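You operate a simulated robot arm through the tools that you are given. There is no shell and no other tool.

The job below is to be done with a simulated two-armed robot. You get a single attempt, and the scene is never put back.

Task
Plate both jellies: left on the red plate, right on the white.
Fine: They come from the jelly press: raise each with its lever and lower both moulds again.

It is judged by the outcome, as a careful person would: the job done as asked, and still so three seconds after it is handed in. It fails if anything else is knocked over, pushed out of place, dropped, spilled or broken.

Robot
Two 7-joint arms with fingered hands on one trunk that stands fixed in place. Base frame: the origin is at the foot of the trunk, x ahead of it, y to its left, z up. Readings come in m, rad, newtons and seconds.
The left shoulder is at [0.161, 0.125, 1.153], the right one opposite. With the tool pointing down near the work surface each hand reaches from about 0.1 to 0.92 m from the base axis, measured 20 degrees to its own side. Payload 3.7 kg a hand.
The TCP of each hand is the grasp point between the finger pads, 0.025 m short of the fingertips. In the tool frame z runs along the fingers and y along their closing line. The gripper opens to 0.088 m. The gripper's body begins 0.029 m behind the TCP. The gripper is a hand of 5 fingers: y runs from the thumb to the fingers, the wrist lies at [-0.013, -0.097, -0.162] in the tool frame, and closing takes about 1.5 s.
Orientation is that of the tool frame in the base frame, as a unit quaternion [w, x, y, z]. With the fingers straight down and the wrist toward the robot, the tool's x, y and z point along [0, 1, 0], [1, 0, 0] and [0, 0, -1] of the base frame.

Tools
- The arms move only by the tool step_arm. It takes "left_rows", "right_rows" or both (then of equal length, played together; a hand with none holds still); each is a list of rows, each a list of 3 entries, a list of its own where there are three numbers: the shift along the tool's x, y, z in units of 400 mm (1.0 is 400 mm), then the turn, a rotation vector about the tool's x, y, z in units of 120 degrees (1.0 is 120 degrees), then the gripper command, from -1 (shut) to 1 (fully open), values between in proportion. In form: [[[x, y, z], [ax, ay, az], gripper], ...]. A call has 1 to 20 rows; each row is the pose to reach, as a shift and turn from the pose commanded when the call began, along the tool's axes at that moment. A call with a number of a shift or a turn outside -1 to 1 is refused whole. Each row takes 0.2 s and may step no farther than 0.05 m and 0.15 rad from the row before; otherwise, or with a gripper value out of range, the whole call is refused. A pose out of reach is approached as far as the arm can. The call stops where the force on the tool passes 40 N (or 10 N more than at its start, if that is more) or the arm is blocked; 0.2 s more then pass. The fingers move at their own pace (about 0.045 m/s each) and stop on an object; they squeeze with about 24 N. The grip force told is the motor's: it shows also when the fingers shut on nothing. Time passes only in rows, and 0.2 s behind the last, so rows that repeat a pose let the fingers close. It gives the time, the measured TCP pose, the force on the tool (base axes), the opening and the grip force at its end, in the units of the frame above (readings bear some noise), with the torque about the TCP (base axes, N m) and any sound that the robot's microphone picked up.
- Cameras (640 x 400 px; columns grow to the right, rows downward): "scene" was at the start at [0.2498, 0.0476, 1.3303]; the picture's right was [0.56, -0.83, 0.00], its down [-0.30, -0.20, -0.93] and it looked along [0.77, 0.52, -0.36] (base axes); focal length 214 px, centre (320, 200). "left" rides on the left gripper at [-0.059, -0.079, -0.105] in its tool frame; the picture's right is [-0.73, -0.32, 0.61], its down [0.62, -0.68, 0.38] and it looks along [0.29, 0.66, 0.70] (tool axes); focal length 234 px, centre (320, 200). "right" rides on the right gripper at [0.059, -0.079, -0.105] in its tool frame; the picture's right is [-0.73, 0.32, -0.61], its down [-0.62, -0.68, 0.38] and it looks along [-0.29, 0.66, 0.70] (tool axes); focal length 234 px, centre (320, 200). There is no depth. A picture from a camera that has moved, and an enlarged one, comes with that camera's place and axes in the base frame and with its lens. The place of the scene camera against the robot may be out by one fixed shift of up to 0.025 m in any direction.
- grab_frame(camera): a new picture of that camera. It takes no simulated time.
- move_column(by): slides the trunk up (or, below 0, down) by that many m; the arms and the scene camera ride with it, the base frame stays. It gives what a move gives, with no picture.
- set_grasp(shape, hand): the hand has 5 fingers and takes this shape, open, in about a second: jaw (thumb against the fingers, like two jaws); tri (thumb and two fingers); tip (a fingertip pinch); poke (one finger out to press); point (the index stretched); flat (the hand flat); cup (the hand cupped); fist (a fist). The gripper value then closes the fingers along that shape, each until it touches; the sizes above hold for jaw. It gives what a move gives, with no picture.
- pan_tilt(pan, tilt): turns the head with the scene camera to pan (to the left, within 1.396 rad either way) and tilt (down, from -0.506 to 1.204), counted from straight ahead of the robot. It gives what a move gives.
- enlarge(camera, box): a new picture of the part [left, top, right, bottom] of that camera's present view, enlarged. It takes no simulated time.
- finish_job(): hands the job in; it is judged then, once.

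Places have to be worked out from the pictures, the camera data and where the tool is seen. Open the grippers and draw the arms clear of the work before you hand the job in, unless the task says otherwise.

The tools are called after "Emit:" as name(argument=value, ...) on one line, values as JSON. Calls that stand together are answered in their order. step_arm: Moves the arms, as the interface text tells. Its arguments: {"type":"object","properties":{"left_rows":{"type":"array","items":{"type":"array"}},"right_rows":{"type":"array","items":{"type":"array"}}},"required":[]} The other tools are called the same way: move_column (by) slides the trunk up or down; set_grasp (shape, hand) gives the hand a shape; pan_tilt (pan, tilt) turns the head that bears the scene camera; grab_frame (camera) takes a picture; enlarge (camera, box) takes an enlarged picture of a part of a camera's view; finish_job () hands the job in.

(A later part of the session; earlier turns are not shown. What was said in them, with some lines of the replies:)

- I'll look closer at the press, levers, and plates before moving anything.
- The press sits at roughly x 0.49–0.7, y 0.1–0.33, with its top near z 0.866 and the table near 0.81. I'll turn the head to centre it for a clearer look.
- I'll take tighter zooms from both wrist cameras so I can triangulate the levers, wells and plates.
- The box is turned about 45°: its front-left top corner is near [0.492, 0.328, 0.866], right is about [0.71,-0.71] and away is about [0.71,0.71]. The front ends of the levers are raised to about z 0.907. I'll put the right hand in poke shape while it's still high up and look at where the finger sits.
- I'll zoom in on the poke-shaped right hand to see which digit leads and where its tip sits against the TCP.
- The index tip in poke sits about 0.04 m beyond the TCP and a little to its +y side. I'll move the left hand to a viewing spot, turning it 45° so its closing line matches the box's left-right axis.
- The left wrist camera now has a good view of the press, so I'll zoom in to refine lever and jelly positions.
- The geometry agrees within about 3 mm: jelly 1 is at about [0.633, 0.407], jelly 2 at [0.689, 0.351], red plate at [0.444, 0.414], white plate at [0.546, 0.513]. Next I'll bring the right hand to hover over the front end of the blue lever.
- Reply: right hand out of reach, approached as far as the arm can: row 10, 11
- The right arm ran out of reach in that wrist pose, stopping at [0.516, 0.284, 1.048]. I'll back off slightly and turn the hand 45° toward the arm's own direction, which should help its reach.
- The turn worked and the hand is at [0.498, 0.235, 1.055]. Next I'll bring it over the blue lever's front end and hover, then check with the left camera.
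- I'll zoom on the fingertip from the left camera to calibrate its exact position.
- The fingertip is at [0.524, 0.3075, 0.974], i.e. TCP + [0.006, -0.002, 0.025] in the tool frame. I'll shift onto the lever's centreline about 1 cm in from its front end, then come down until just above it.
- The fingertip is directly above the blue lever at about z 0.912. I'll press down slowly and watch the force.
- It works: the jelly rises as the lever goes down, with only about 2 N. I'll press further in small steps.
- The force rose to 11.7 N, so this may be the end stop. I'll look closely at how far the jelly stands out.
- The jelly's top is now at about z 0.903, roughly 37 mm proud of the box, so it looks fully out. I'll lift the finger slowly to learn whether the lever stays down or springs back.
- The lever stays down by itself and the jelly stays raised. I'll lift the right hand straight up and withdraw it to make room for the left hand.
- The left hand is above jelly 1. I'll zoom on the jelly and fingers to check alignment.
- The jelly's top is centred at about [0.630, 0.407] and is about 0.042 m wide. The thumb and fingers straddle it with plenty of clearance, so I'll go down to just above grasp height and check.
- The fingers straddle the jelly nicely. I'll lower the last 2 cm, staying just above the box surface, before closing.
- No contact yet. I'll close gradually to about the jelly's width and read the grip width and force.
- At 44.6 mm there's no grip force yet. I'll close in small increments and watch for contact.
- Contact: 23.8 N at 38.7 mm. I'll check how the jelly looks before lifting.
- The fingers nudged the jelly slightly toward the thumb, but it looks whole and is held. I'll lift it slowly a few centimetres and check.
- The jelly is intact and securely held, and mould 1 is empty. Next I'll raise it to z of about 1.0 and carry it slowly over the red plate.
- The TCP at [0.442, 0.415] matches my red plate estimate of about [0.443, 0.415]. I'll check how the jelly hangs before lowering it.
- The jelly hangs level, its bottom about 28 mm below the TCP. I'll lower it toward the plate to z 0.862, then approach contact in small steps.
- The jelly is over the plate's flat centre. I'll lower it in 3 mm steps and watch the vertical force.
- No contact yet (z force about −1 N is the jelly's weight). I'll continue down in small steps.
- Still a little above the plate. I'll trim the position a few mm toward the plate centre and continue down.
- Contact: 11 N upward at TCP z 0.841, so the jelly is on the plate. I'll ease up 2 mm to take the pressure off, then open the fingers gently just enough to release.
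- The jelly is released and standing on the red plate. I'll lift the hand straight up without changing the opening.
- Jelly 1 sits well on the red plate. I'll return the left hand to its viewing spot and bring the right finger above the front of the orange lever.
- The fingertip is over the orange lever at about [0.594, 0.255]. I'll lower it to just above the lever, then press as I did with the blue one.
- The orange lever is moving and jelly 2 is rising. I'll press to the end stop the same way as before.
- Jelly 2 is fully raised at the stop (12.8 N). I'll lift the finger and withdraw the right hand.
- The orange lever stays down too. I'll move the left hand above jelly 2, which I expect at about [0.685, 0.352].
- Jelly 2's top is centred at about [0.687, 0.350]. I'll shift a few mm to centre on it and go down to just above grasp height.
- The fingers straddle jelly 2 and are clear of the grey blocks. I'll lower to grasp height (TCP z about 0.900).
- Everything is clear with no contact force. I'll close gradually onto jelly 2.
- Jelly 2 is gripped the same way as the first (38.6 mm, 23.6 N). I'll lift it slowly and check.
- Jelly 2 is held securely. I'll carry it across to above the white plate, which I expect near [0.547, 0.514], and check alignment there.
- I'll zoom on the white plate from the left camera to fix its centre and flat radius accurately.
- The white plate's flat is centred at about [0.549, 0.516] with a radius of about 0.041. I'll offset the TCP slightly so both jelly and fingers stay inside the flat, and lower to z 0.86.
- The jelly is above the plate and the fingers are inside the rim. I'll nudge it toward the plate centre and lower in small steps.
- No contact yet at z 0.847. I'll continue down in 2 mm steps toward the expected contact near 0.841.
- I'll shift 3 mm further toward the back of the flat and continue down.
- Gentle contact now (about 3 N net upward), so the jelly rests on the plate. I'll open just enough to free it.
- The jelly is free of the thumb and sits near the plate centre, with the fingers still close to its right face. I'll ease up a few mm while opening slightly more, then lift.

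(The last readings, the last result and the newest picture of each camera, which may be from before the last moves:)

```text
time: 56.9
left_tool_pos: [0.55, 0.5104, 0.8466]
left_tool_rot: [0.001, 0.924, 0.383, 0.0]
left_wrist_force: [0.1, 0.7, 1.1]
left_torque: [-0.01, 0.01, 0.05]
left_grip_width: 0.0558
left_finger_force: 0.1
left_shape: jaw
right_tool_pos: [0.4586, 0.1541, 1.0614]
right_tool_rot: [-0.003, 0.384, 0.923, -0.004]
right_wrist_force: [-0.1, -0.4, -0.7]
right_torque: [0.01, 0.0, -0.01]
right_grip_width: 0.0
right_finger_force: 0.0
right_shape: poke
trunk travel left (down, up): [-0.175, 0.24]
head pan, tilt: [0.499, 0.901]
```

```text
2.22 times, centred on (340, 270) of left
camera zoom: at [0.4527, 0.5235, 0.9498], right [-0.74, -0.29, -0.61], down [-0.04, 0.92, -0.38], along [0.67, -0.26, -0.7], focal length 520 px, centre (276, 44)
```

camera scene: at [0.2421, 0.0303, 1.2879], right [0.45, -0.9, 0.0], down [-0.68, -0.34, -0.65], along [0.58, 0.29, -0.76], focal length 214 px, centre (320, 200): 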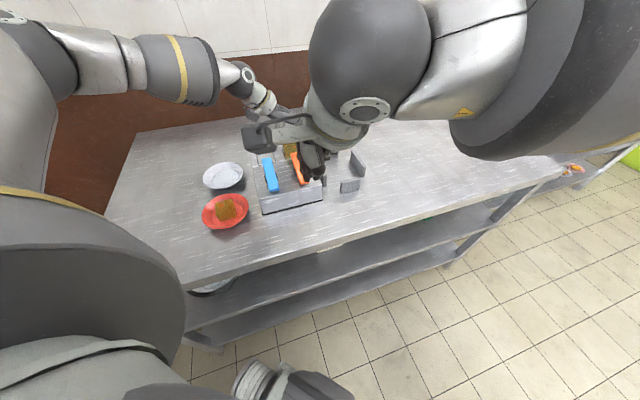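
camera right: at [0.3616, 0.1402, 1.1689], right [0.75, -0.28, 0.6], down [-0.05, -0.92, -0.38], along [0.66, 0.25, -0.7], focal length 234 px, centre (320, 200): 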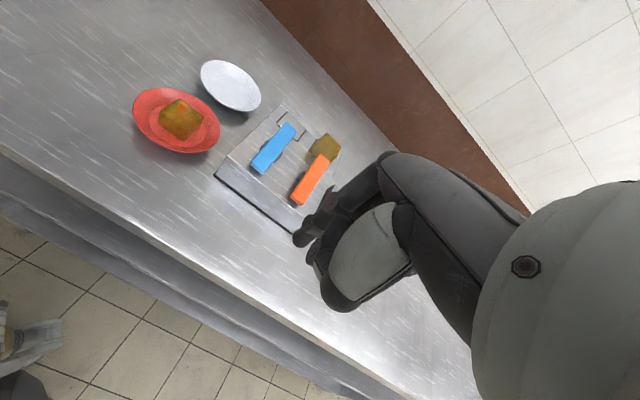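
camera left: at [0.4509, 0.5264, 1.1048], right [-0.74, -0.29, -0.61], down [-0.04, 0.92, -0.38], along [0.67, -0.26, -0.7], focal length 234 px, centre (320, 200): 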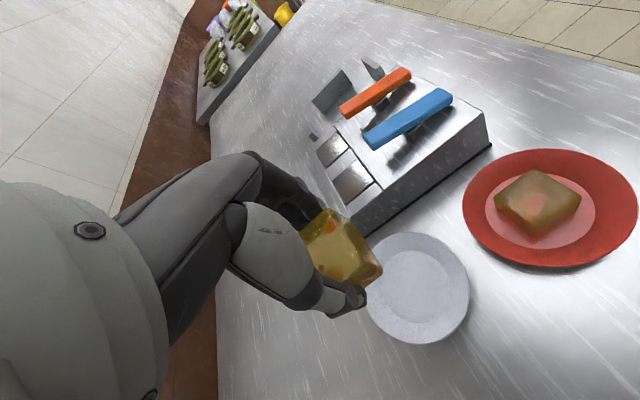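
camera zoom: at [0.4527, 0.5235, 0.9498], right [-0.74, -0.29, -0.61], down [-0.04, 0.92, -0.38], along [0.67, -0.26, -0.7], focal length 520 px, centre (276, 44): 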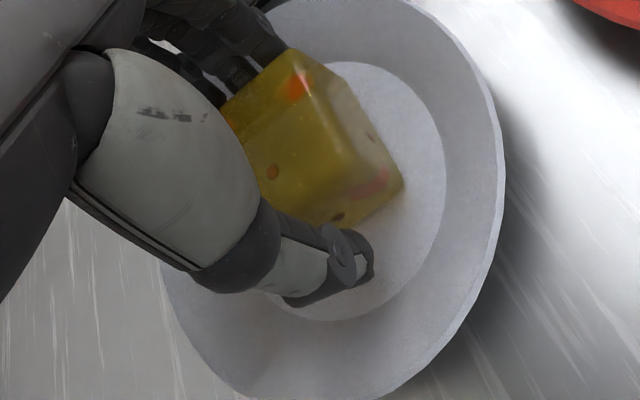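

The jelly stands freely near the centre of the white plate and the plate hasn't moved. I'll lift the hand straight up.

Emit:
step_arm(left_rows=[[[0, 0, -0.02], [0, 0, 0], 0.28], [[0, 0, -0.05], [0, 0, 0], 0.28], [[0, 0, -0.1], [0, 0, 0], 0.28], [[0, 0, -0.17], [0, 0, 0], 0.28], [[0, 0, -0.25], [0, 0, 0], 0.28], [[0, 0, -0.35], [0, 0, 0], 0.5], [[0, 0, -0.45], [0, 0, 0], 0.8], [[0, 0, -0.55], [0, 0, 0], 1], [[0, 0, -0.65], [0, 0, 0], 1]])

Emit:
grab_frame(camera="left")

Emit:
enlarge(camera="right", box=[110, 20, 350, 220])

Emit:
grab_frame(camera="scene")

```text
time: 58.9
left_tool_pos: [0.5526, 0.5073, 1.1064]
left_tool_rot: [0.0, 0.924, 0.383, 0.0]
left_wrist_force: [-0.7, -0.3, -0.1]
left_torque: [-0.01, 0.01, -0.01]
left_grip_width: 0.0876
left_finger_force: 0.0
left_shape: jaw
right_tool_pos: [0.4579, 0.154, 1.0627]
right_tool_rot: [-0.003, 0.384, 0.923, -0.003]
right_wrist_force: [-0.7, 0.2, 0.9]
right_torque: [0.0, 0.02, -0.04]
right_grip_width: 0.0001
right_finger_force: 0.1
right_shape: poke
trunk travel left (down, up): [-0.175, 0.24]
head pan, tilt: [0.499, 0.901]
```

```text
taken
camera left: at [0.454, 0.5214, 1.2113], right [-0.74, -0.29, -0.61], down [-0.04, 0.92, -0.38], along [0.67, -0.26, -0.7], focal length 234 px, centre (320, 200)
```

left: 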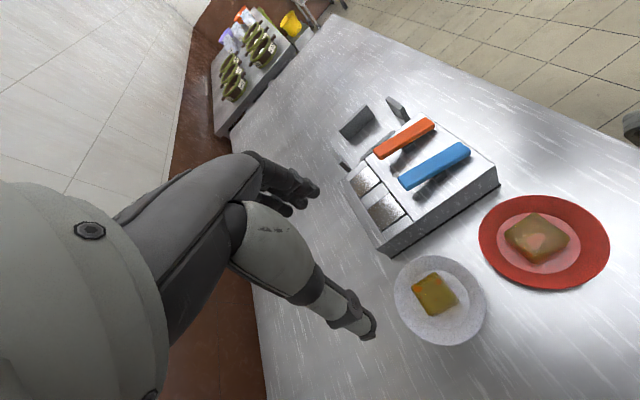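

```text
2.00 times, centred on (230, 120) of right
camera zoom: at [0.3616, 0.1403, 1.1689], right [0.75, -0.28, 0.6], down [-0.05, -0.92, -0.38], along [0.66, 0.26, -0.7], focal length 468 px, centre (500, 360)
```

zoom: 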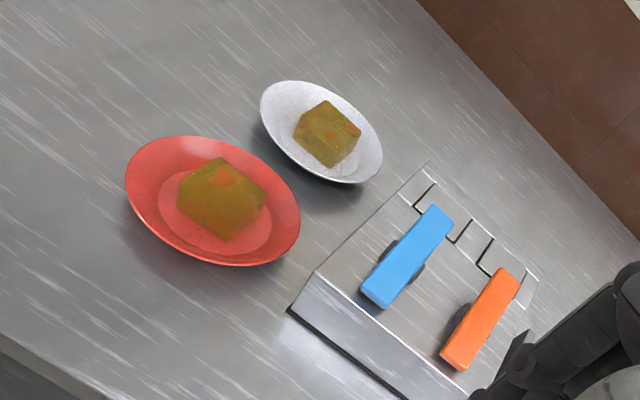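

```text
taken
camera scene: at [0.235, 0.0356, 1.2839], right [0.54, -0.84, 0.0], down [-0.67, -0.43, -0.61], along [0.51, 0.33, -0.79], focal length 214 px, centre (320, 200)
```

scene: 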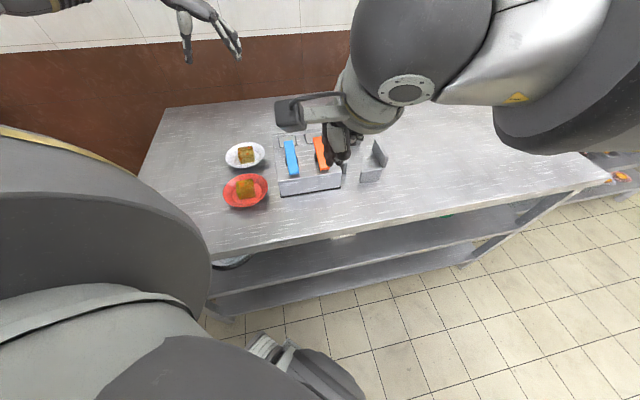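

Both jellies are plated correctly and stable. Next I'll lower the moulds by pressing the raised rear ends of the levers, so I'll put the left hand into poke shape in free space.

Emit:
set_grasp(shape="poke", hand="left")

Emit:
step_arm(left_rows=[[[-0.026, 0.055, 0], [0, 0, 0], 1], [[-0.052, 0.11, 0], [0, 0, 0], 1], [[-0.078, 0.165, 0], [0, 0, 0], 1], [[-0.104, 0.22, 0.05], [0, 0, 0], 1], [[-0.13, 0.27, 0.12], [0, 0, 0], 1], [[-0.155, 0.323, 0.19], [0, 0, 0], 1], [[-0.155, 0.323, 0.25], [0, 0, 0], 1], [[-0.155, 0.323, 0.28], [0, 0, 0], 1], [[-0.155, 0.323, 0.28], [0, 0, 0], 1]])

Emit:
grab_frame(camera="left")

Emit:
enlarge(camera="right", box=[210, 20, 370, 200])

Emit:
enlarge(camera="left", box=[250, 130, 470, 350])

```text
time: 59.8
left_tool_pos: [0.5528, 0.5093, 1.1059]
left_tool_rot: [0.0, 0.924, 0.383, 0.0]
left_wrist_force: [0.0, -0.2, 1.4]
left_torque: [-0.01, 0.0, 0.0]
left_grip_width: 0.0
left_finger_force: 0.1
left_shape: poke
right_tool_pos: [0.459, 0.1533, 1.0627]
right_tool_rot: [-0.003, 0.383, 0.924, -0.003]
right_wrist_force: [-1.0, 0.3, 0.6]
right_torque: [0.0, -0.01, 0.02]
right_grip_width: 0.0
right_finger_force: 0.1
right_shape: poke
trunk travel left (down, up): [-0.175, 0.24]
head pan, tilt: [0.499, 0.901]
```

```text
time: 61.8
left_tool_pos: [0.5994, 0.3778, 0.9941]
left_tool_rot: [0.0, 0.924, 0.383, 0.0]
left_wrist_force: [-1.2, -0.8, -0.4]
left_torque: [0.01, -0.01, -0.01]
left_grip_width: 0.0
left_finger_force: 0.0
left_shape: poke
right_tool_pos: [0.4582, 0.1541, 1.0622]
right_tool_rot: [-0.003, 0.383, 0.924, -0.004]
right_wrist_force: [0.1, 1.3, 0.0]
right_torque: [-0.02, -0.02, -0.02]
right_grip_width: 0.0001
right_finger_force: 0.0
right_shape: poke
trunk travel left (down, up): [-0.175, 0.24]
head pan, tilt: [0.499, 0.901]
```

```text
taken
camera left: at [0.5009, 0.3902, 1.0983], right [-0.74, -0.29, -0.61], down [-0.04, 0.92, -0.38], along [0.67, -0.26, -0.7], focal length 234 px, centre (320, 200)
```

left: 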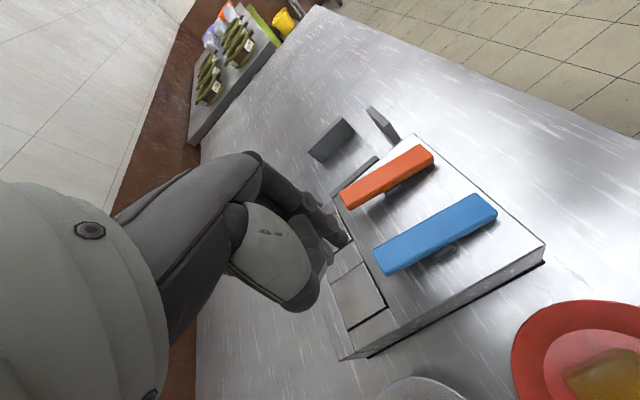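

```text
2.22 times, centred on (290, 110) of right
camera zoom: at [0.362, 0.1407, 1.1686], right [0.75, -0.28, 0.6], down [-0.05, -0.92, -0.38], along [0.66, 0.25, -0.7], focal length 520 px, centre (387, 400)
```

zoom: 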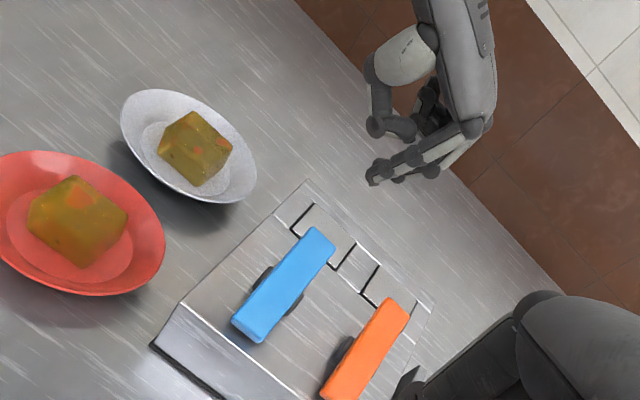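

```text
1.82 times, centred on (360, 240) of left
camera zoom: at [0.5009, 0.3902, 1.0983], right [-0.74, -0.29, -0.61], down [-0.04, 0.92, -0.38], along [0.67, -0.26, -0.7], focal length 426 px, centre (247, 127)
```

zoom: 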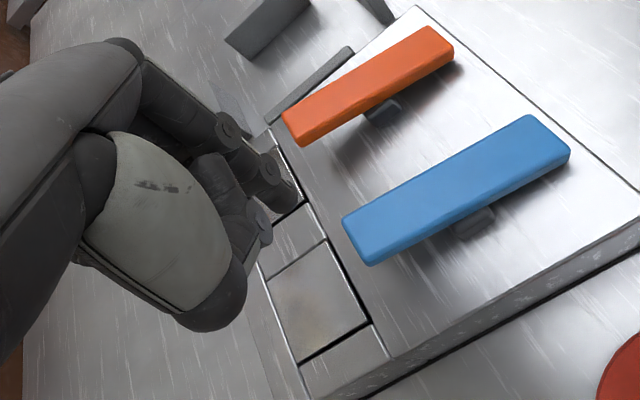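

The left fingertip is at about [0.588, 0.369, 0.976], above the blue lever's rear end. I'll centre it on the lever and lower to just above it.

Emit:
step_arm(left_rows=[[[0, 0.011, 0.04], [0, 0, 0], 1], [[0, 0.011, 0.09], [0, 0, 0], 1], [[0, 0.011, 0.13], [0, 0, 0], 1], [[0, 0.011, 0.155], [0, 0, 0], 1], [[0, 0.011, 0.155], [0, 0, 0], 1]])

Emit:
enlarge(camera="left", box=[270, 150, 430, 310])

Emit:
enlarge(camera="right", box=[240, 50, 360, 190])

```text
time: 63.0
left_tool_pos: [0.6011, 0.3705, 0.9324]
left_tool_rot: [0.001, 0.924, 0.383, -0.001]
left_wrist_force: [0.3, 0.2, 0.0]
left_torque: [0.0, 0.02, -0.01]
left_grip_width: 0.0
left_finger_force: 0.0
left_shape: poke
right_tool_pos: [0.4583, 0.1541, 1.0628]
right_tool_rot: [-0.004, 0.384, 0.923, -0.004]
right_wrist_force: [0.6, 0.7, -0.4]
right_torque: [0.02, -0.04, -0.01]
right_grip_width: 0.0001
right_finger_force: 0.0
right_shape: poke
trunk travel left (down, up): [-0.175, 0.24]
head pan, tilt: [0.499, 0.901]
```

```text
2.50 times, centred on (350, 230) of left
camera zoom: at [0.5035, 0.385, 1.0364], right [-0.74, -0.28, -0.61], down [-0.04, 0.92, -0.38], along [0.67, -0.26, -0.7], focal length 585 px, centre (245, 125)
```

zoom: 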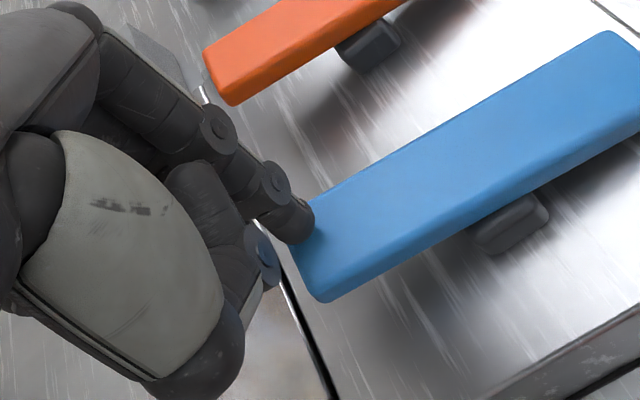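

```text
2.86 times, centred on (300, 120) of right
camera zoom: at [0.362, 0.1407, 1.1686], right [0.75, -0.28, 0.6], down [-0.05, -0.92, -0.38], along [0.66, 0.25, -0.7], focal length 669 px, centre (377, 429)
```

zoom: 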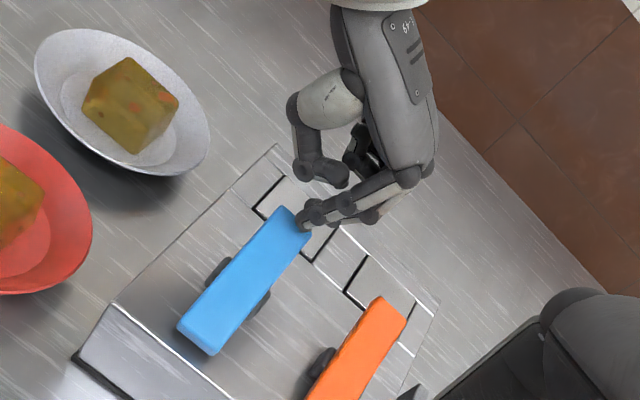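

The fingertip is at the lever's rear right edge. I'll raise slightly and move it about 8 mm forward along the lever and 3 mm left for a safer contact point.

Emit:
step_arm(left_rows=[[[0, 0, -0.008], [0, 0, 0], 1], [[-0.012, -0.005, -0.008], [0, 0, 0], 1], [[-0.02, -0.009, -0.008], [0, 0, 0], 1], [[-0.02, -0.009, 0.0], [0, 0, 0], 1], [[-0.02, -0.009, 0.0], [0, 0, 0], 1]])

Emit:
enlarge(camera="left", box=[270, 150, 430, 310])

Emit:
enlarge(camera="right", box=[260, 70, 340, 150])

```text
time: 64.2
left_tool_pos: [0.5915, 0.3693, 0.933]
left_tool_rot: [0.0, 0.924, 0.383, 0.0]
left_wrist_force: [0.2, 0.2, 0.4]
left_torque: [0.0, 0.01, -0.03]
left_grip_width: 0.0
left_finger_force: 0.1
left_shape: poke
right_tool_pos: [0.4587, 0.1545, 1.0616]
right_tool_rot: [-0.004, 0.384, 0.923, -0.004]
right_wrist_force: [0.3, -0.3, -0.2]
right_torque: [0.03, -0.02, -0.02]
right_grip_width: 0.0
right_finger_force: 0.1
right_shape: poke
trunk travel left (down, up): [-0.175, 0.24]
head pan, tilt: [0.499, 0.901]
```

```text
2.50 times, centred on (350, 230) of left
camera zoom: at [0.495, 0.3821, 1.0379], right [-0.74, -0.29, -0.61], down [-0.04, 0.92, -0.38], along [0.67, -0.26, -0.7], focal length 585 px, centre (245, 125)
```

zoom: 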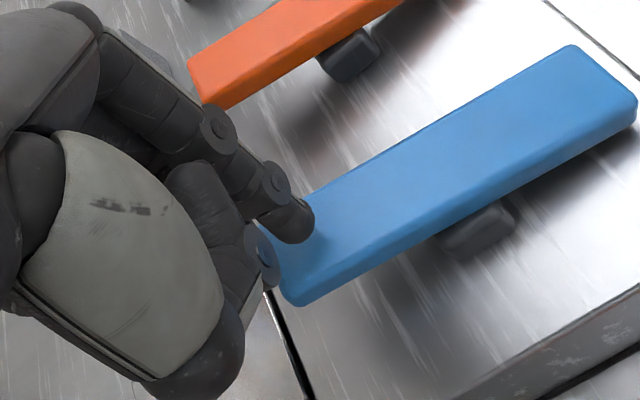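

```text
5.00 times, centred on (300, 110) of right
camera zoom: at [0.362, 0.1407, 1.1686], right [0.75, -0.28, 0.6], down [-0.05, -0.92, -0.38], along [0.66, 0.25, -0.7], focal length 1171 px, centre (420, 650)
```

zoom: 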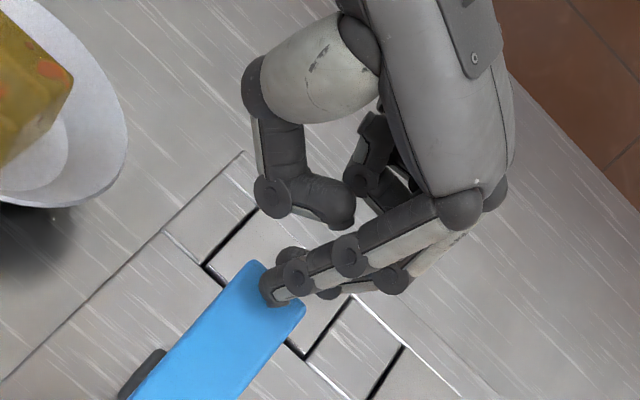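

The fingertip is now well placed on the lever's rear part. I'll press down gently.

Emit:
step_arm(left_rows=[[[0, 0, 0.0125], [0, 0, 0], 1], [[0, 0, 0.025], [0, 0, 0], 1], [[0, 0, 0.0375], [0, 0, 0], 1], [[0, 0, 0.045], [0, 0, 0], 1], [[0, 0, 0.045], [0, 0, 0], 1]])

Emit:
enlarge(camera="left", box=[270, 150, 430, 310])

Emit:
enlarge(camera="right", box=[240, 70, 340, 170])

```text
time: 65.3
left_tool_pos: [0.5943, 0.3685, 0.9143]
left_tool_rot: [0.0, 0.924, 0.383, 0.0]
left_wrist_force: [-0.7, -0.1, 0.2]
left_torque: [-0.02, -0.02, 0.04]
left_grip_width: 0.0001
left_finger_force: 0.2
left_shape: poke
right_tool_pos: [0.4584, 0.1544, 1.0624]
right_tool_rot: [-0.003, 0.383, 0.924, -0.004]
right_wrist_force: [0.0, 0.0, 0.2]
right_torque: [0.04, 0.01, -0.03]
right_grip_width: 0.0001
right_finger_force: 0.2
right_shape: poke
trunk travel left (down, up): [-0.175, 0.24]
head pan, tilt: [0.499, 0.901]
```

```text
2.50 times, centred on (350, 230) of left
camera zoom: at [0.496, 0.3825, 1.0186], right [-0.74, -0.29, -0.61], down [-0.04, 0.92, -0.38], along [0.67, -0.26, -0.7], focal length 585 px, centre (245, 125)
```

zoom: 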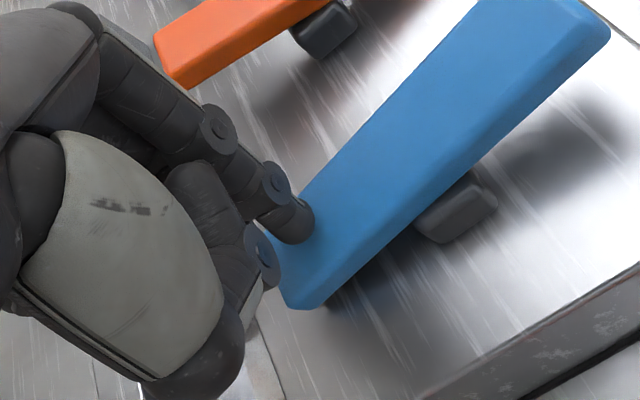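

```text
4.00 times, centred on (290, 120) of right
camera zoom: at [0.3621, 0.1407, 1.1686], right [0.75, -0.28, 0.6], down [-0.05, -0.92, -0.38], along [0.66, 0.25, -0.7], focal length 937 px, centre (440, 520)
```

zoom: 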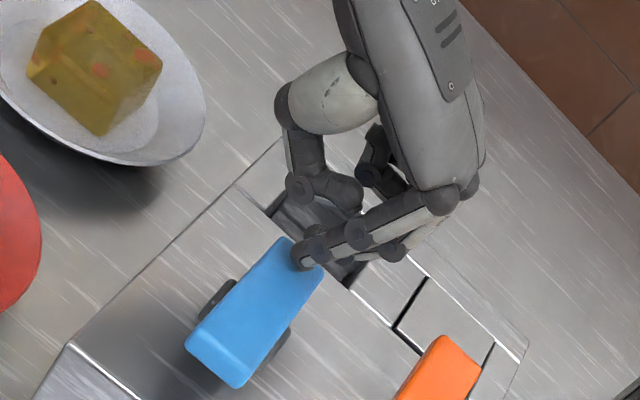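

The front of the blue lever is rising and the mould is sinking. I'll press on to the end stop.

Emit:
step_arm(left_rows=[[[0, 0, 0.006], [0, 0, 0], 1], [[0, 0, 0.012], [0, 0, 0], 1], [[0, 0, 0.017], [0, 0, 0], 1], [[0, 0, 0.017], [0, 0, 0], 1]])

Emit:
enlarge(camera="left", box=[270, 150, 430, 310])

Emit:
enlarge(camera="right", box=[240, 70, 340, 170])

```text
time: 66.3
left_tool_pos: [0.5932, 0.368, 0.9112]
left_tool_rot: [0.002, 0.923, 0.384, 0.005]
left_wrist_force: [3.4, 4.9, 23.5]
left_torque: [-0.12, 0.07, 0.0]
left_grip_width: 0.0
left_finger_force: 0.0
left_shape: poke
right_tool_pos: [0.4582, 0.1535, 1.0647]
right_tool_rot: [-0.003, 0.384, 0.923, -0.004]
right_wrist_force: [-0.2, 0.4, 0.4]
right_torque: [0.0, -0.05, 0.0]
right_grip_width: 0.0
right_finger_force: 0.0
right_shape: poke
trunk travel left (down, up): [-0.175, 0.24]
head pan, tilt: [0.499, 0.901]
```

```text
2.50 times, centred on (350, 230) of left
camera zoom: at [0.4949, 0.3818, 1.0151], right [-0.74, -0.29, -0.61], down [-0.04, 0.92, -0.38], along [0.68, -0.26, -0.69], focal length 585 px, centre (245, 125)
```

zoom: 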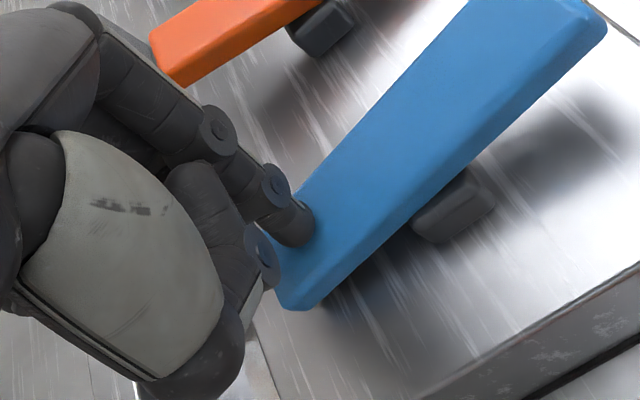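

```text
4.00 times, centred on (290, 120) of right
camera zoom: at [0.3602, 0.1401, 1.1699], right [0.75, -0.28, 0.6], down [-0.05, -0.92, -0.38], along [0.67, 0.26, -0.7], focal length 937 px, centre (440, 520)
```

zoom: 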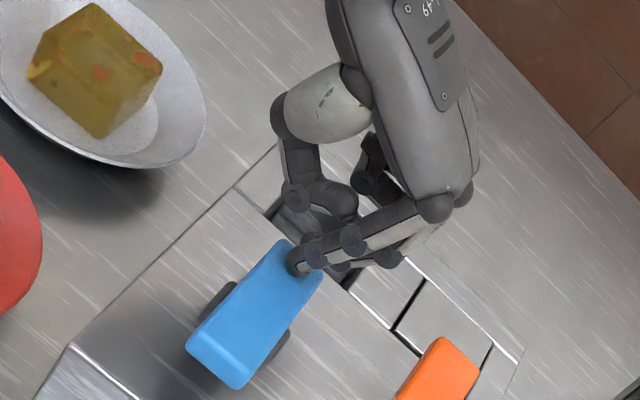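

Stop reached (23.5 N) with the blue lever back in its original tilt and mould 1 down. I'll lift off and move over the rear end of the orange lever.

Emit:
step_arm(left_rows=[[[0, 0, -0.02], [0, 0, 0], 1], [[0, 0, -0.06], [0, 0, 0], 1], [[0, 0, -0.13], [0, 0, 0], 1], [[0, 0, -0.18], [0, 0, 0], 1], [[0, 0.06, -0.18], [0, 0, 0], 1], [[0, 0.13, -0.18], [0, 0, 0], 1], [[0, 0.193, -0.18], [0, 0, 0], 1], [[0, 0.193, -0.14], [0, 0, 0], 1], [[0, 0.193, -0.14], [0, 0, 0], 1]])

Emit:
grab_frame(camera="left")

Emit:
enlarge(camera="left", box=[270, 130, 450, 310])

Emit:
enlarge(camera="right", box=[220, 60, 360, 200])

```text
time: 68.3
left_tool_pos: [0.6486, 0.3157, 0.963]
left_tool_rot: [0.0, 0.924, 0.383, 0.0]
left_wrist_force: [0.1, -0.5, 0.2]
left_torque: [0.02, 0.01, 0.02]
left_grip_width: 0.0
left_finger_force: 0.0
left_shape: poke
right_tool_pos: [0.4586, 0.1527, 1.0632]
right_tool_rot: [-0.004, 0.383, 0.924, -0.005]
right_wrist_force: [0.3, -0.2, 0.3]
right_torque: [0.0, -0.02, -0.01]
right_grip_width: 0.0
right_finger_force: 0.1
right_shape: poke
trunk travel left (down, up): [-0.175, 0.24]
head pan, tilt: [0.499, 0.901]
```

```text
taken
camera left: at [0.5499, 0.3286, 1.0683], right [-0.74, -0.28, -0.61], down [-0.04, 0.92, -0.38], along [0.67, -0.26, -0.7], focal length 234 px, centre (320, 200)
```

left: 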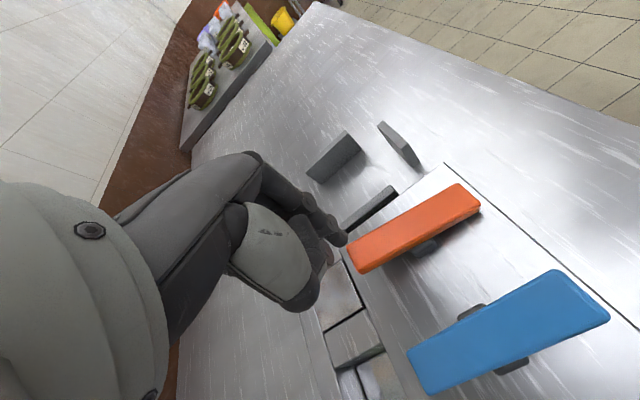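

```text
2.22 times, centred on (360, 220) of left
camera zoom: at [0.5499, 0.3286, 1.0683], right [-0.74, -0.28, -0.61], down [-0.04, 0.92, -0.38], along [0.67, -0.26, -0.7], focal length 520 px, centre (231, 156)
```

zoom: 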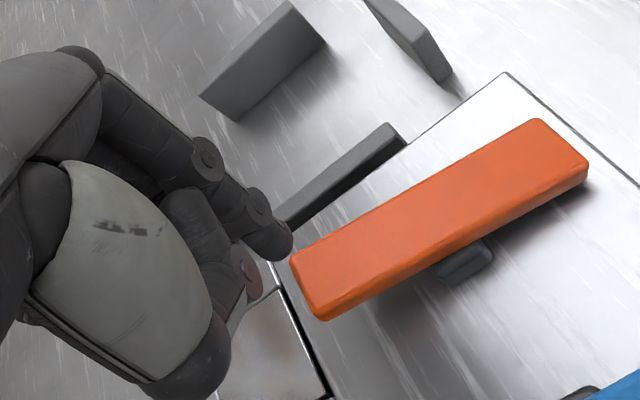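

```text
2.86 times, centred on (290, 130) of right
camera zoom: at [0.362, 0.1406, 1.1686], right [0.75, -0.28, 0.6], down [-0.05, -0.92, -0.38], along [0.66, 0.25, -0.7], focal length 669 px, centre (406, 400)
```

zoom: 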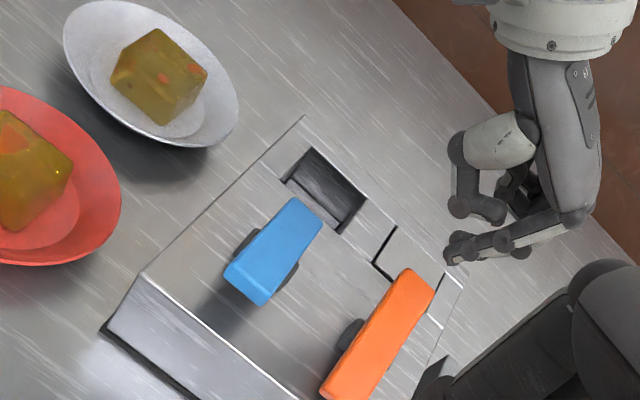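

Mould 1 is down and its lever stays put. I'll lower the fingertip to just above the orange lever's rear end and check.

Emit:
step_arm(left_rows=[[[0, -0.002, 0.04], [0, 0, 0], 1], [[0, -0.002, 0.07], [0, 0, 0], 1], [[0, -0.002, 0.075], [0, 0, 0], 1]])

Emit:
enlarge(camera="left", box=[270, 150, 430, 310])

Emit:
enlarge(camera="right", box=[280, 90, 380, 190])

```text
time: 69.2
left_tool_pos: [0.6474, 0.3166, 0.9342]
left_tool_rot: [0.0, 0.924, 0.383, 0.0]
left_wrist_force: [0.0, 0.8, 0.1]
left_torque: [0.02, 0.02, 0.01]
left_grip_width: 0.0
left_finger_force: 0.1
left_shape: poke
right_tool_pos: [0.4604, 0.1536, 1.0621]
right_tool_rot: [-0.004, 0.383, 0.924, -0.005]
right_wrist_force: [-0.5, 0.6, 0.0]
right_torque: [-0.01, -0.01, 0.0]
right_grip_width: 0.0001
right_finger_force: 0.0
right_shape: poke
trunk travel left (down, up): [-0.175, 0.24]
head pan, tilt: [0.499, 0.901]
```

```text
2.50 times, centred on (350, 230) of left
camera zoom: at [0.5497, 0.3297, 1.0376], right [-0.74, -0.29, -0.61], down [-0.04, 0.92, -0.38], along [0.67, -0.26, -0.7], focal length 585 px, centre (245, 125)
```

zoom: 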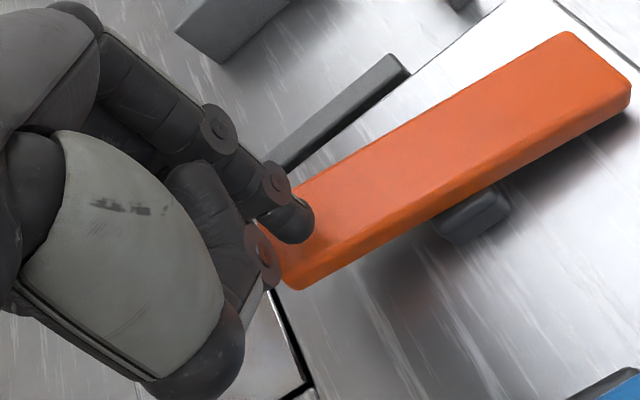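

```text
4.00 times, centred on (330, 140) of right
camera zoom: at [0.3621, 0.1408, 1.1685], right [0.75, -0.28, 0.6], down [-0.05, -0.92, -0.38], along [0.66, 0.25, -0.7], focal length 937 px, centre (280, 440)
```

zoom: 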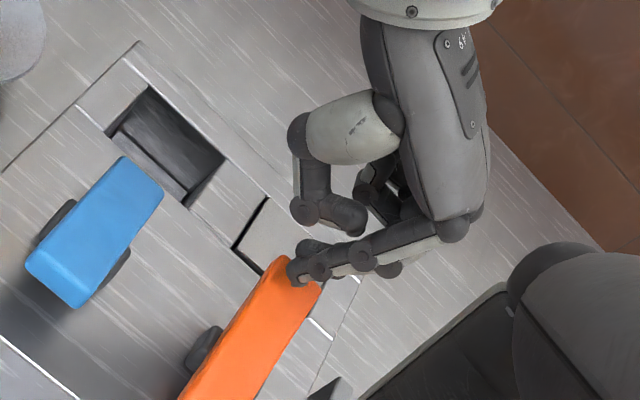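

The fingertip is centred on the orange lever's rear part. I'll press down to the stop as with the blue one.

Emit:
step_arm(left_rows=[[[0, 0, 0.0125], [0, 0, 0], 1], [[0, 0, 0.025], [0, 0, 0], 1], [[0, 0, 0.0375], [0, 0, 0], 1], [[0, 0, 0.05], [0, 0, 0], 1], [[0, 0, 0.056], [0, 0, 0], 1], [[0, 0, 0.062], [0, 0, 0], 1], [[0, 0, 0.062], [0, 0, 0], 1]])

Emit:
enlarge(camera="left", box=[270, 150, 430, 310])

Emit:
enlarge(camera="right", box=[250, 80, 370, 200])

```text
time: 70.8
left_tool_pos: [0.6482, 0.3153, 0.9114]
left_tool_rot: [0.002, 0.924, 0.383, 0.004]
left_wrist_force: [2.5, 2.3, 13.2]
left_torque: [-0.08, 0.03, 0.01]
left_grip_width: 0.0002
left_finger_force: 0.1
left_shape: poke
right_tool_pos: [0.4576, 0.1541, 1.065]
right_tool_rot: [-0.002, 0.384, 0.923, -0.004]
right_wrist_force: [-0.3, -0.2, -0.5]
right_torque: [-0.03, -0.01, 0.02]
right_grip_width: 0.0
right_finger_force: 0.1
right_shape: poke
trunk travel left (down, up): [-0.175, 0.24]
head pan, tilt: [0.499, 0.901]
```

```text
2.50 times, centred on (350, 230) of left
camera zoom: at [0.5492, 0.328, 1.0156], right [-0.74, -0.29, -0.61], down [-0.04, 0.92, -0.38], along [0.67, -0.26, -0.69], focal length 585 px, centre (245, 125)
```

zoom: 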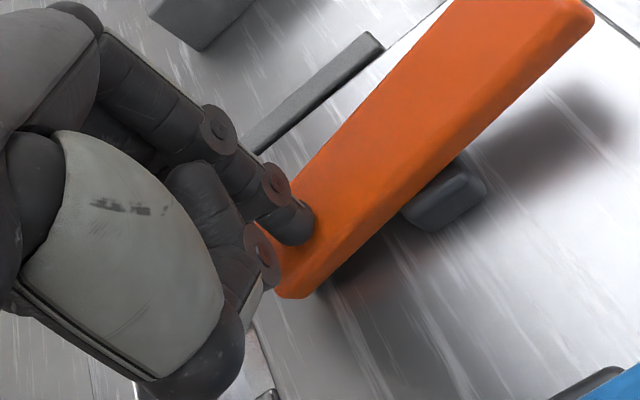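

```text
3.33 times, centred on (310, 140) of right
camera zoom: at [0.361, 0.1404, 1.1694], right [0.75, -0.28, 0.6], down [-0.05, -0.92, -0.38], along [0.66, 0.25, -0.7], focal length 781 px, centre (353, 400)
```

zoom: 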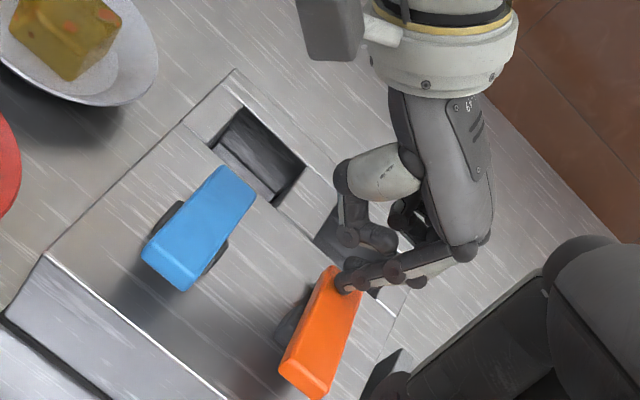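

The orange lever is back to its original tilt at the stop. I'll lift the left hand straight up and withdraw it high above everything.

Emit:
step_arm(left_rows=[[[0, 0, -0.02], [0, 0, 0], 1], [[0, 0, -0.08], [0, 0, 0], 1], [[0, 0, -0.18], [0, 0, 0], 1], [[0, 0, -0.28], [0, 0, 0], 1], [[0, 0, -0.38], [0, 0, 0], 1], [[0, 0, -0.48], [0, 0, 0], 1], [[0, 0, -0.58], [0, 0, 0], 1], [[-0.01, -0.06, -0.66], [0, 0, 0], 1], [[-0.025, -0.15, -0.69], [0, 0, 0], 1], [[-0.04, -0.25, -0.7], [0, 0, 0], 1], [[-0.06, -0.35, -0.7], [0, 0, 0], 1], [[-0.08, -0.45, -0.7], [0, 0, 0], 1], [[-0.1, -0.55, -0.7], [0, 0, 0], 1], [[-0.12, -0.64, -0.7], [0, 0, 0], 1], [[-0.12, -0.64, -0.7], [0, 0, 0], 1]])

Emit:
step_arm(right_rows=[[[0, -0.05, -0.06], [0, 0, 0], 1], [[-0.02, -0.1, -0.12], [0, 0, 0], 1], [[-0.05, -0.15, -0.18], [0, 0, 0], 1], [[-0.07, -0.19, -0.25], [0, 0, 0], 1], [[-0.08, -0.2, -0.32], [0, 0, 0], 1], [[-0.08, -0.2, -0.36], [0, 0, 0], 1], [[-0.08, -0.2, -0.36], [0, 0, 0], 1]])

Emit:
grab_frame(camera="left")

Emit:
grab_frame(camera="right")

Emit:
grab_frame(camera="scene")

```text
time: 74.0
left_tool_pos: [0.4325, 0.4623, 1.1884]
left_tool_rot: [0.0, 0.924, 0.383, 0.0]
left_wrist_force: [-0.4, -0.5, 0.4]
left_torque: [0.01, -0.01, -0.01]
left_grip_width: 0.0
left_finger_force: 0.0
left_shape: poke
right_tool_pos: [0.459, 0.155, 1.0627]
right_tool_rot: [-0.004, 0.384, 0.923, -0.004]
right_wrist_force: [-0.2, 0.1, 0.0]
right_torque: [0.02, 0.06, -0.03]
right_grip_width: 0.0
right_finger_force: 0.1
right_shape: poke
trunk travel left (down, up): [-0.175, 0.24]
head pan, tilt: [0.499, 0.901]
```

```text
time: 75.5
left_tool_pos: [0.4332, 0.4625, 1.1895]
left_tool_rot: [-0.001, 0.924, 0.383, 0.0]
left_wrist_force: [0.5, -0.5, -0.9]
left_torque: [-0.01, -0.05, 0.0]
left_grip_width: 0.0001
left_finger_force: 0.0
left_shape: poke
right_tool_pos: [0.4291, 0.0749, 1.206]
right_tool_rot: [-0.004, 0.384, 0.923, -0.004]
right_wrist_force: [-0.1, 0.2, 0.2]
right_torque: [-0.03, -0.01, -0.01]
right_grip_width: 0.0
right_finger_force: 0.0
right_shape: poke
trunk travel left (down, up): [-0.175, 0.24]
head pan, tilt: [0.499, 0.901]
```

```text
taken
camera left: at [0.3352, 0.4759, 1.2936], right [-0.74, -0.29, -0.61], down [-0.04, 0.92, -0.38], along [0.67, -0.26, -0.7], focal length 234 px, centre (320, 200)
```

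left: 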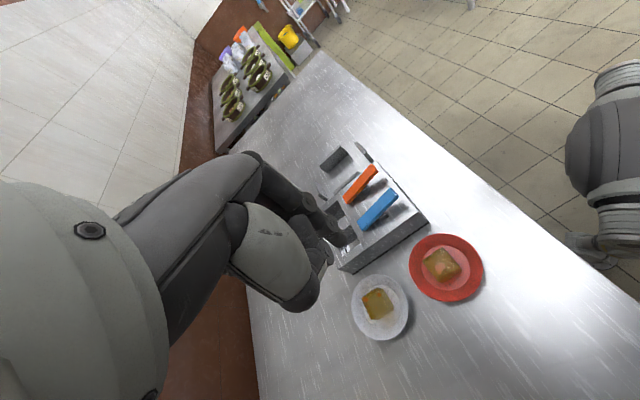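

```text
taken
camera right: at [0.3329, 0.0618, 1.312], right [0.75, -0.28, 0.6], down [-0.05, -0.92, -0.38], along [0.66, 0.25, -0.7], focal length 234 px, centre (320, 200)
```

right: 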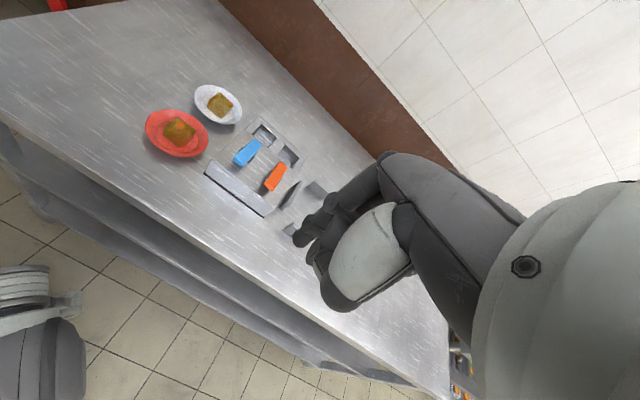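

```text
taken
camera scene: at [0.236, 0.036, 1.2841], right [0.54, -0.84, 0.0], down [-0.67, -0.42, -0.61], along [0.52, 0.33, -0.79], focal length 214 px, centre (320, 200)
```

scene: 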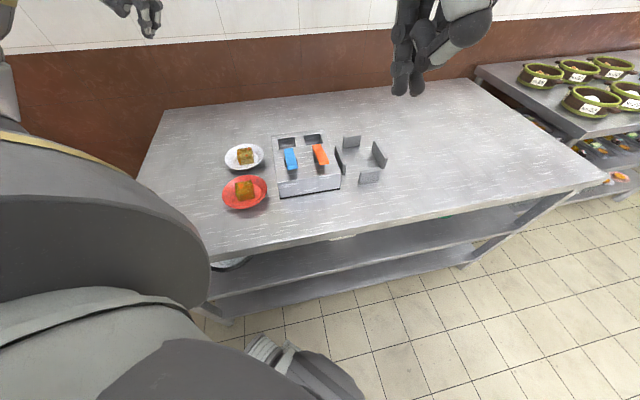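

Both arms are clear. I'll return both hands to the open jaw shape and take a close final look at the plates, moulds and surroundings.

Emit:
set_grasp(shape="jaw", hand="left")

Emit:
set_grasp(shape="jaw", hand="right")

Emit:
enlarge(camera="scene", box=[210, 115, 402, 235])

Emit:
enlarge(camera="right", box=[130, 70, 330, 240])

Emit:
enlarge(camera="left", box=[310, 130, 500, 350])

```text
time: 76.5
left_tool_pos: [0.4331, 0.4619, 1.189]
left_tool_rot: [0.0, 0.924, 0.383, 0.0]
left_wrist_force: [-0.1, 0.9, 0.1]
left_torque: [-0.02, -0.02, -0.03]
left_grip_width: 0.088
left_finger_force: 0.1
left_shape: jaw
right_tool_pos: [0.4289, 0.075, 1.2053]
right_tool_rot: [-0.004, 0.383, 0.924, -0.004]
right_wrist_force: [-0.7, 0.3, 0.4]
right_torque: [-0.01, 0.01, -0.01]
right_grip_width: 0.0
right_finger_force: 0.1
right_shape: poke
trunk travel left (down, up): [-0.175, 0.24]
head pan, tilt: [0.499, 0.901]
```

```text
time: 77.3
left_tool_pos: [0.433, 0.4631, 1.189]
left_tool_rot: [0.0, 0.924, 0.383, 0.001]
left_wrist_force: [-0.1, 0.0, 1.0]
left_torque: [0.0, 0.01, 0.02]
left_grip_width: 0.0882
left_finger_force: 0.1
left_shape: jaw
right_tool_pos: [0.4279, 0.0743, 1.2056]
right_tool_rot: [-0.003, 0.384, 0.923, -0.004]
right_wrist_force: [-0.1, 0.3, -0.5]
right_torque: [0.01, -0.03, -0.01]
right_grip_width: 0.0879
right_finger_force: 0.1
right_shape: jaw
trunk travel left (down, up): [-0.175, 0.24]
head pan, tilt: [0.499, 0.901]
```

```text
3.33 times, centred on (306, 175) of scene
camera zoom: at [0.2361, 0.0359, 1.2843], right [0.54, -0.84, 0.0], down [-0.67, -0.42, -0.62], along [0.52, 0.33, -0.79], focal length 715 px, centre (367, 283)
```

zoom: 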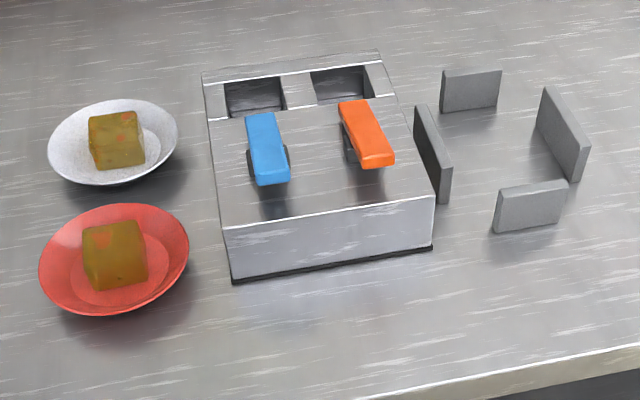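

```text
2.35 times, centred on (230, 155) of right
camera zoom: at [0.3329, 0.0619, 1.3117], right [0.75, -0.28, 0.6], down [-0.05, -0.92, -0.38], along [0.66, 0.25, -0.7], focal length 551 px, centre (532, 306)
```

zoom: 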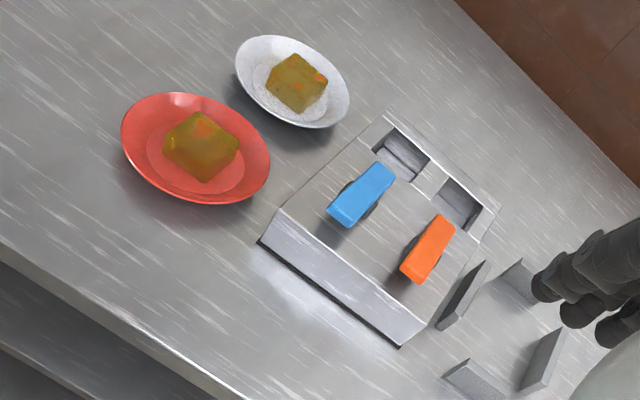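

```text
1.82 times, centred on (405, 240) of left
camera zoom: at [0.3351, 0.476, 1.2936], right [-0.74, -0.29, -0.61], down [-0.04, 0.92, -0.38], along [0.67, -0.26, -0.7], focal length 426 px, centre (166, 127)
```

zoom: 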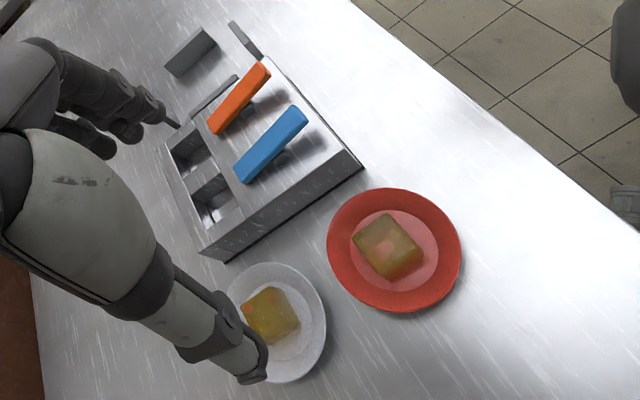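

The final pictures show the left jelly on the red plate and the right jelly on the white. Both moulds are down, and the press, plates and grey blocks look undisturbed. The hands are open and clear, so I'm handing the job in.

Emit:
finish_job()

```text
The job is handed in.
```

Both jellies are plated: the left one on the red plate and the right one on the white.

I raised each with its lever, then pressed both levers back so both moulds are down again. In the last pictures, before I handed the job in, the jellies looked whole and the press, plates and grey blocks were where they started. Both hands are open and clear of the table.

The hand squeezed each jelly at about 24 N while moving it. I saw no sign of damage to either one.
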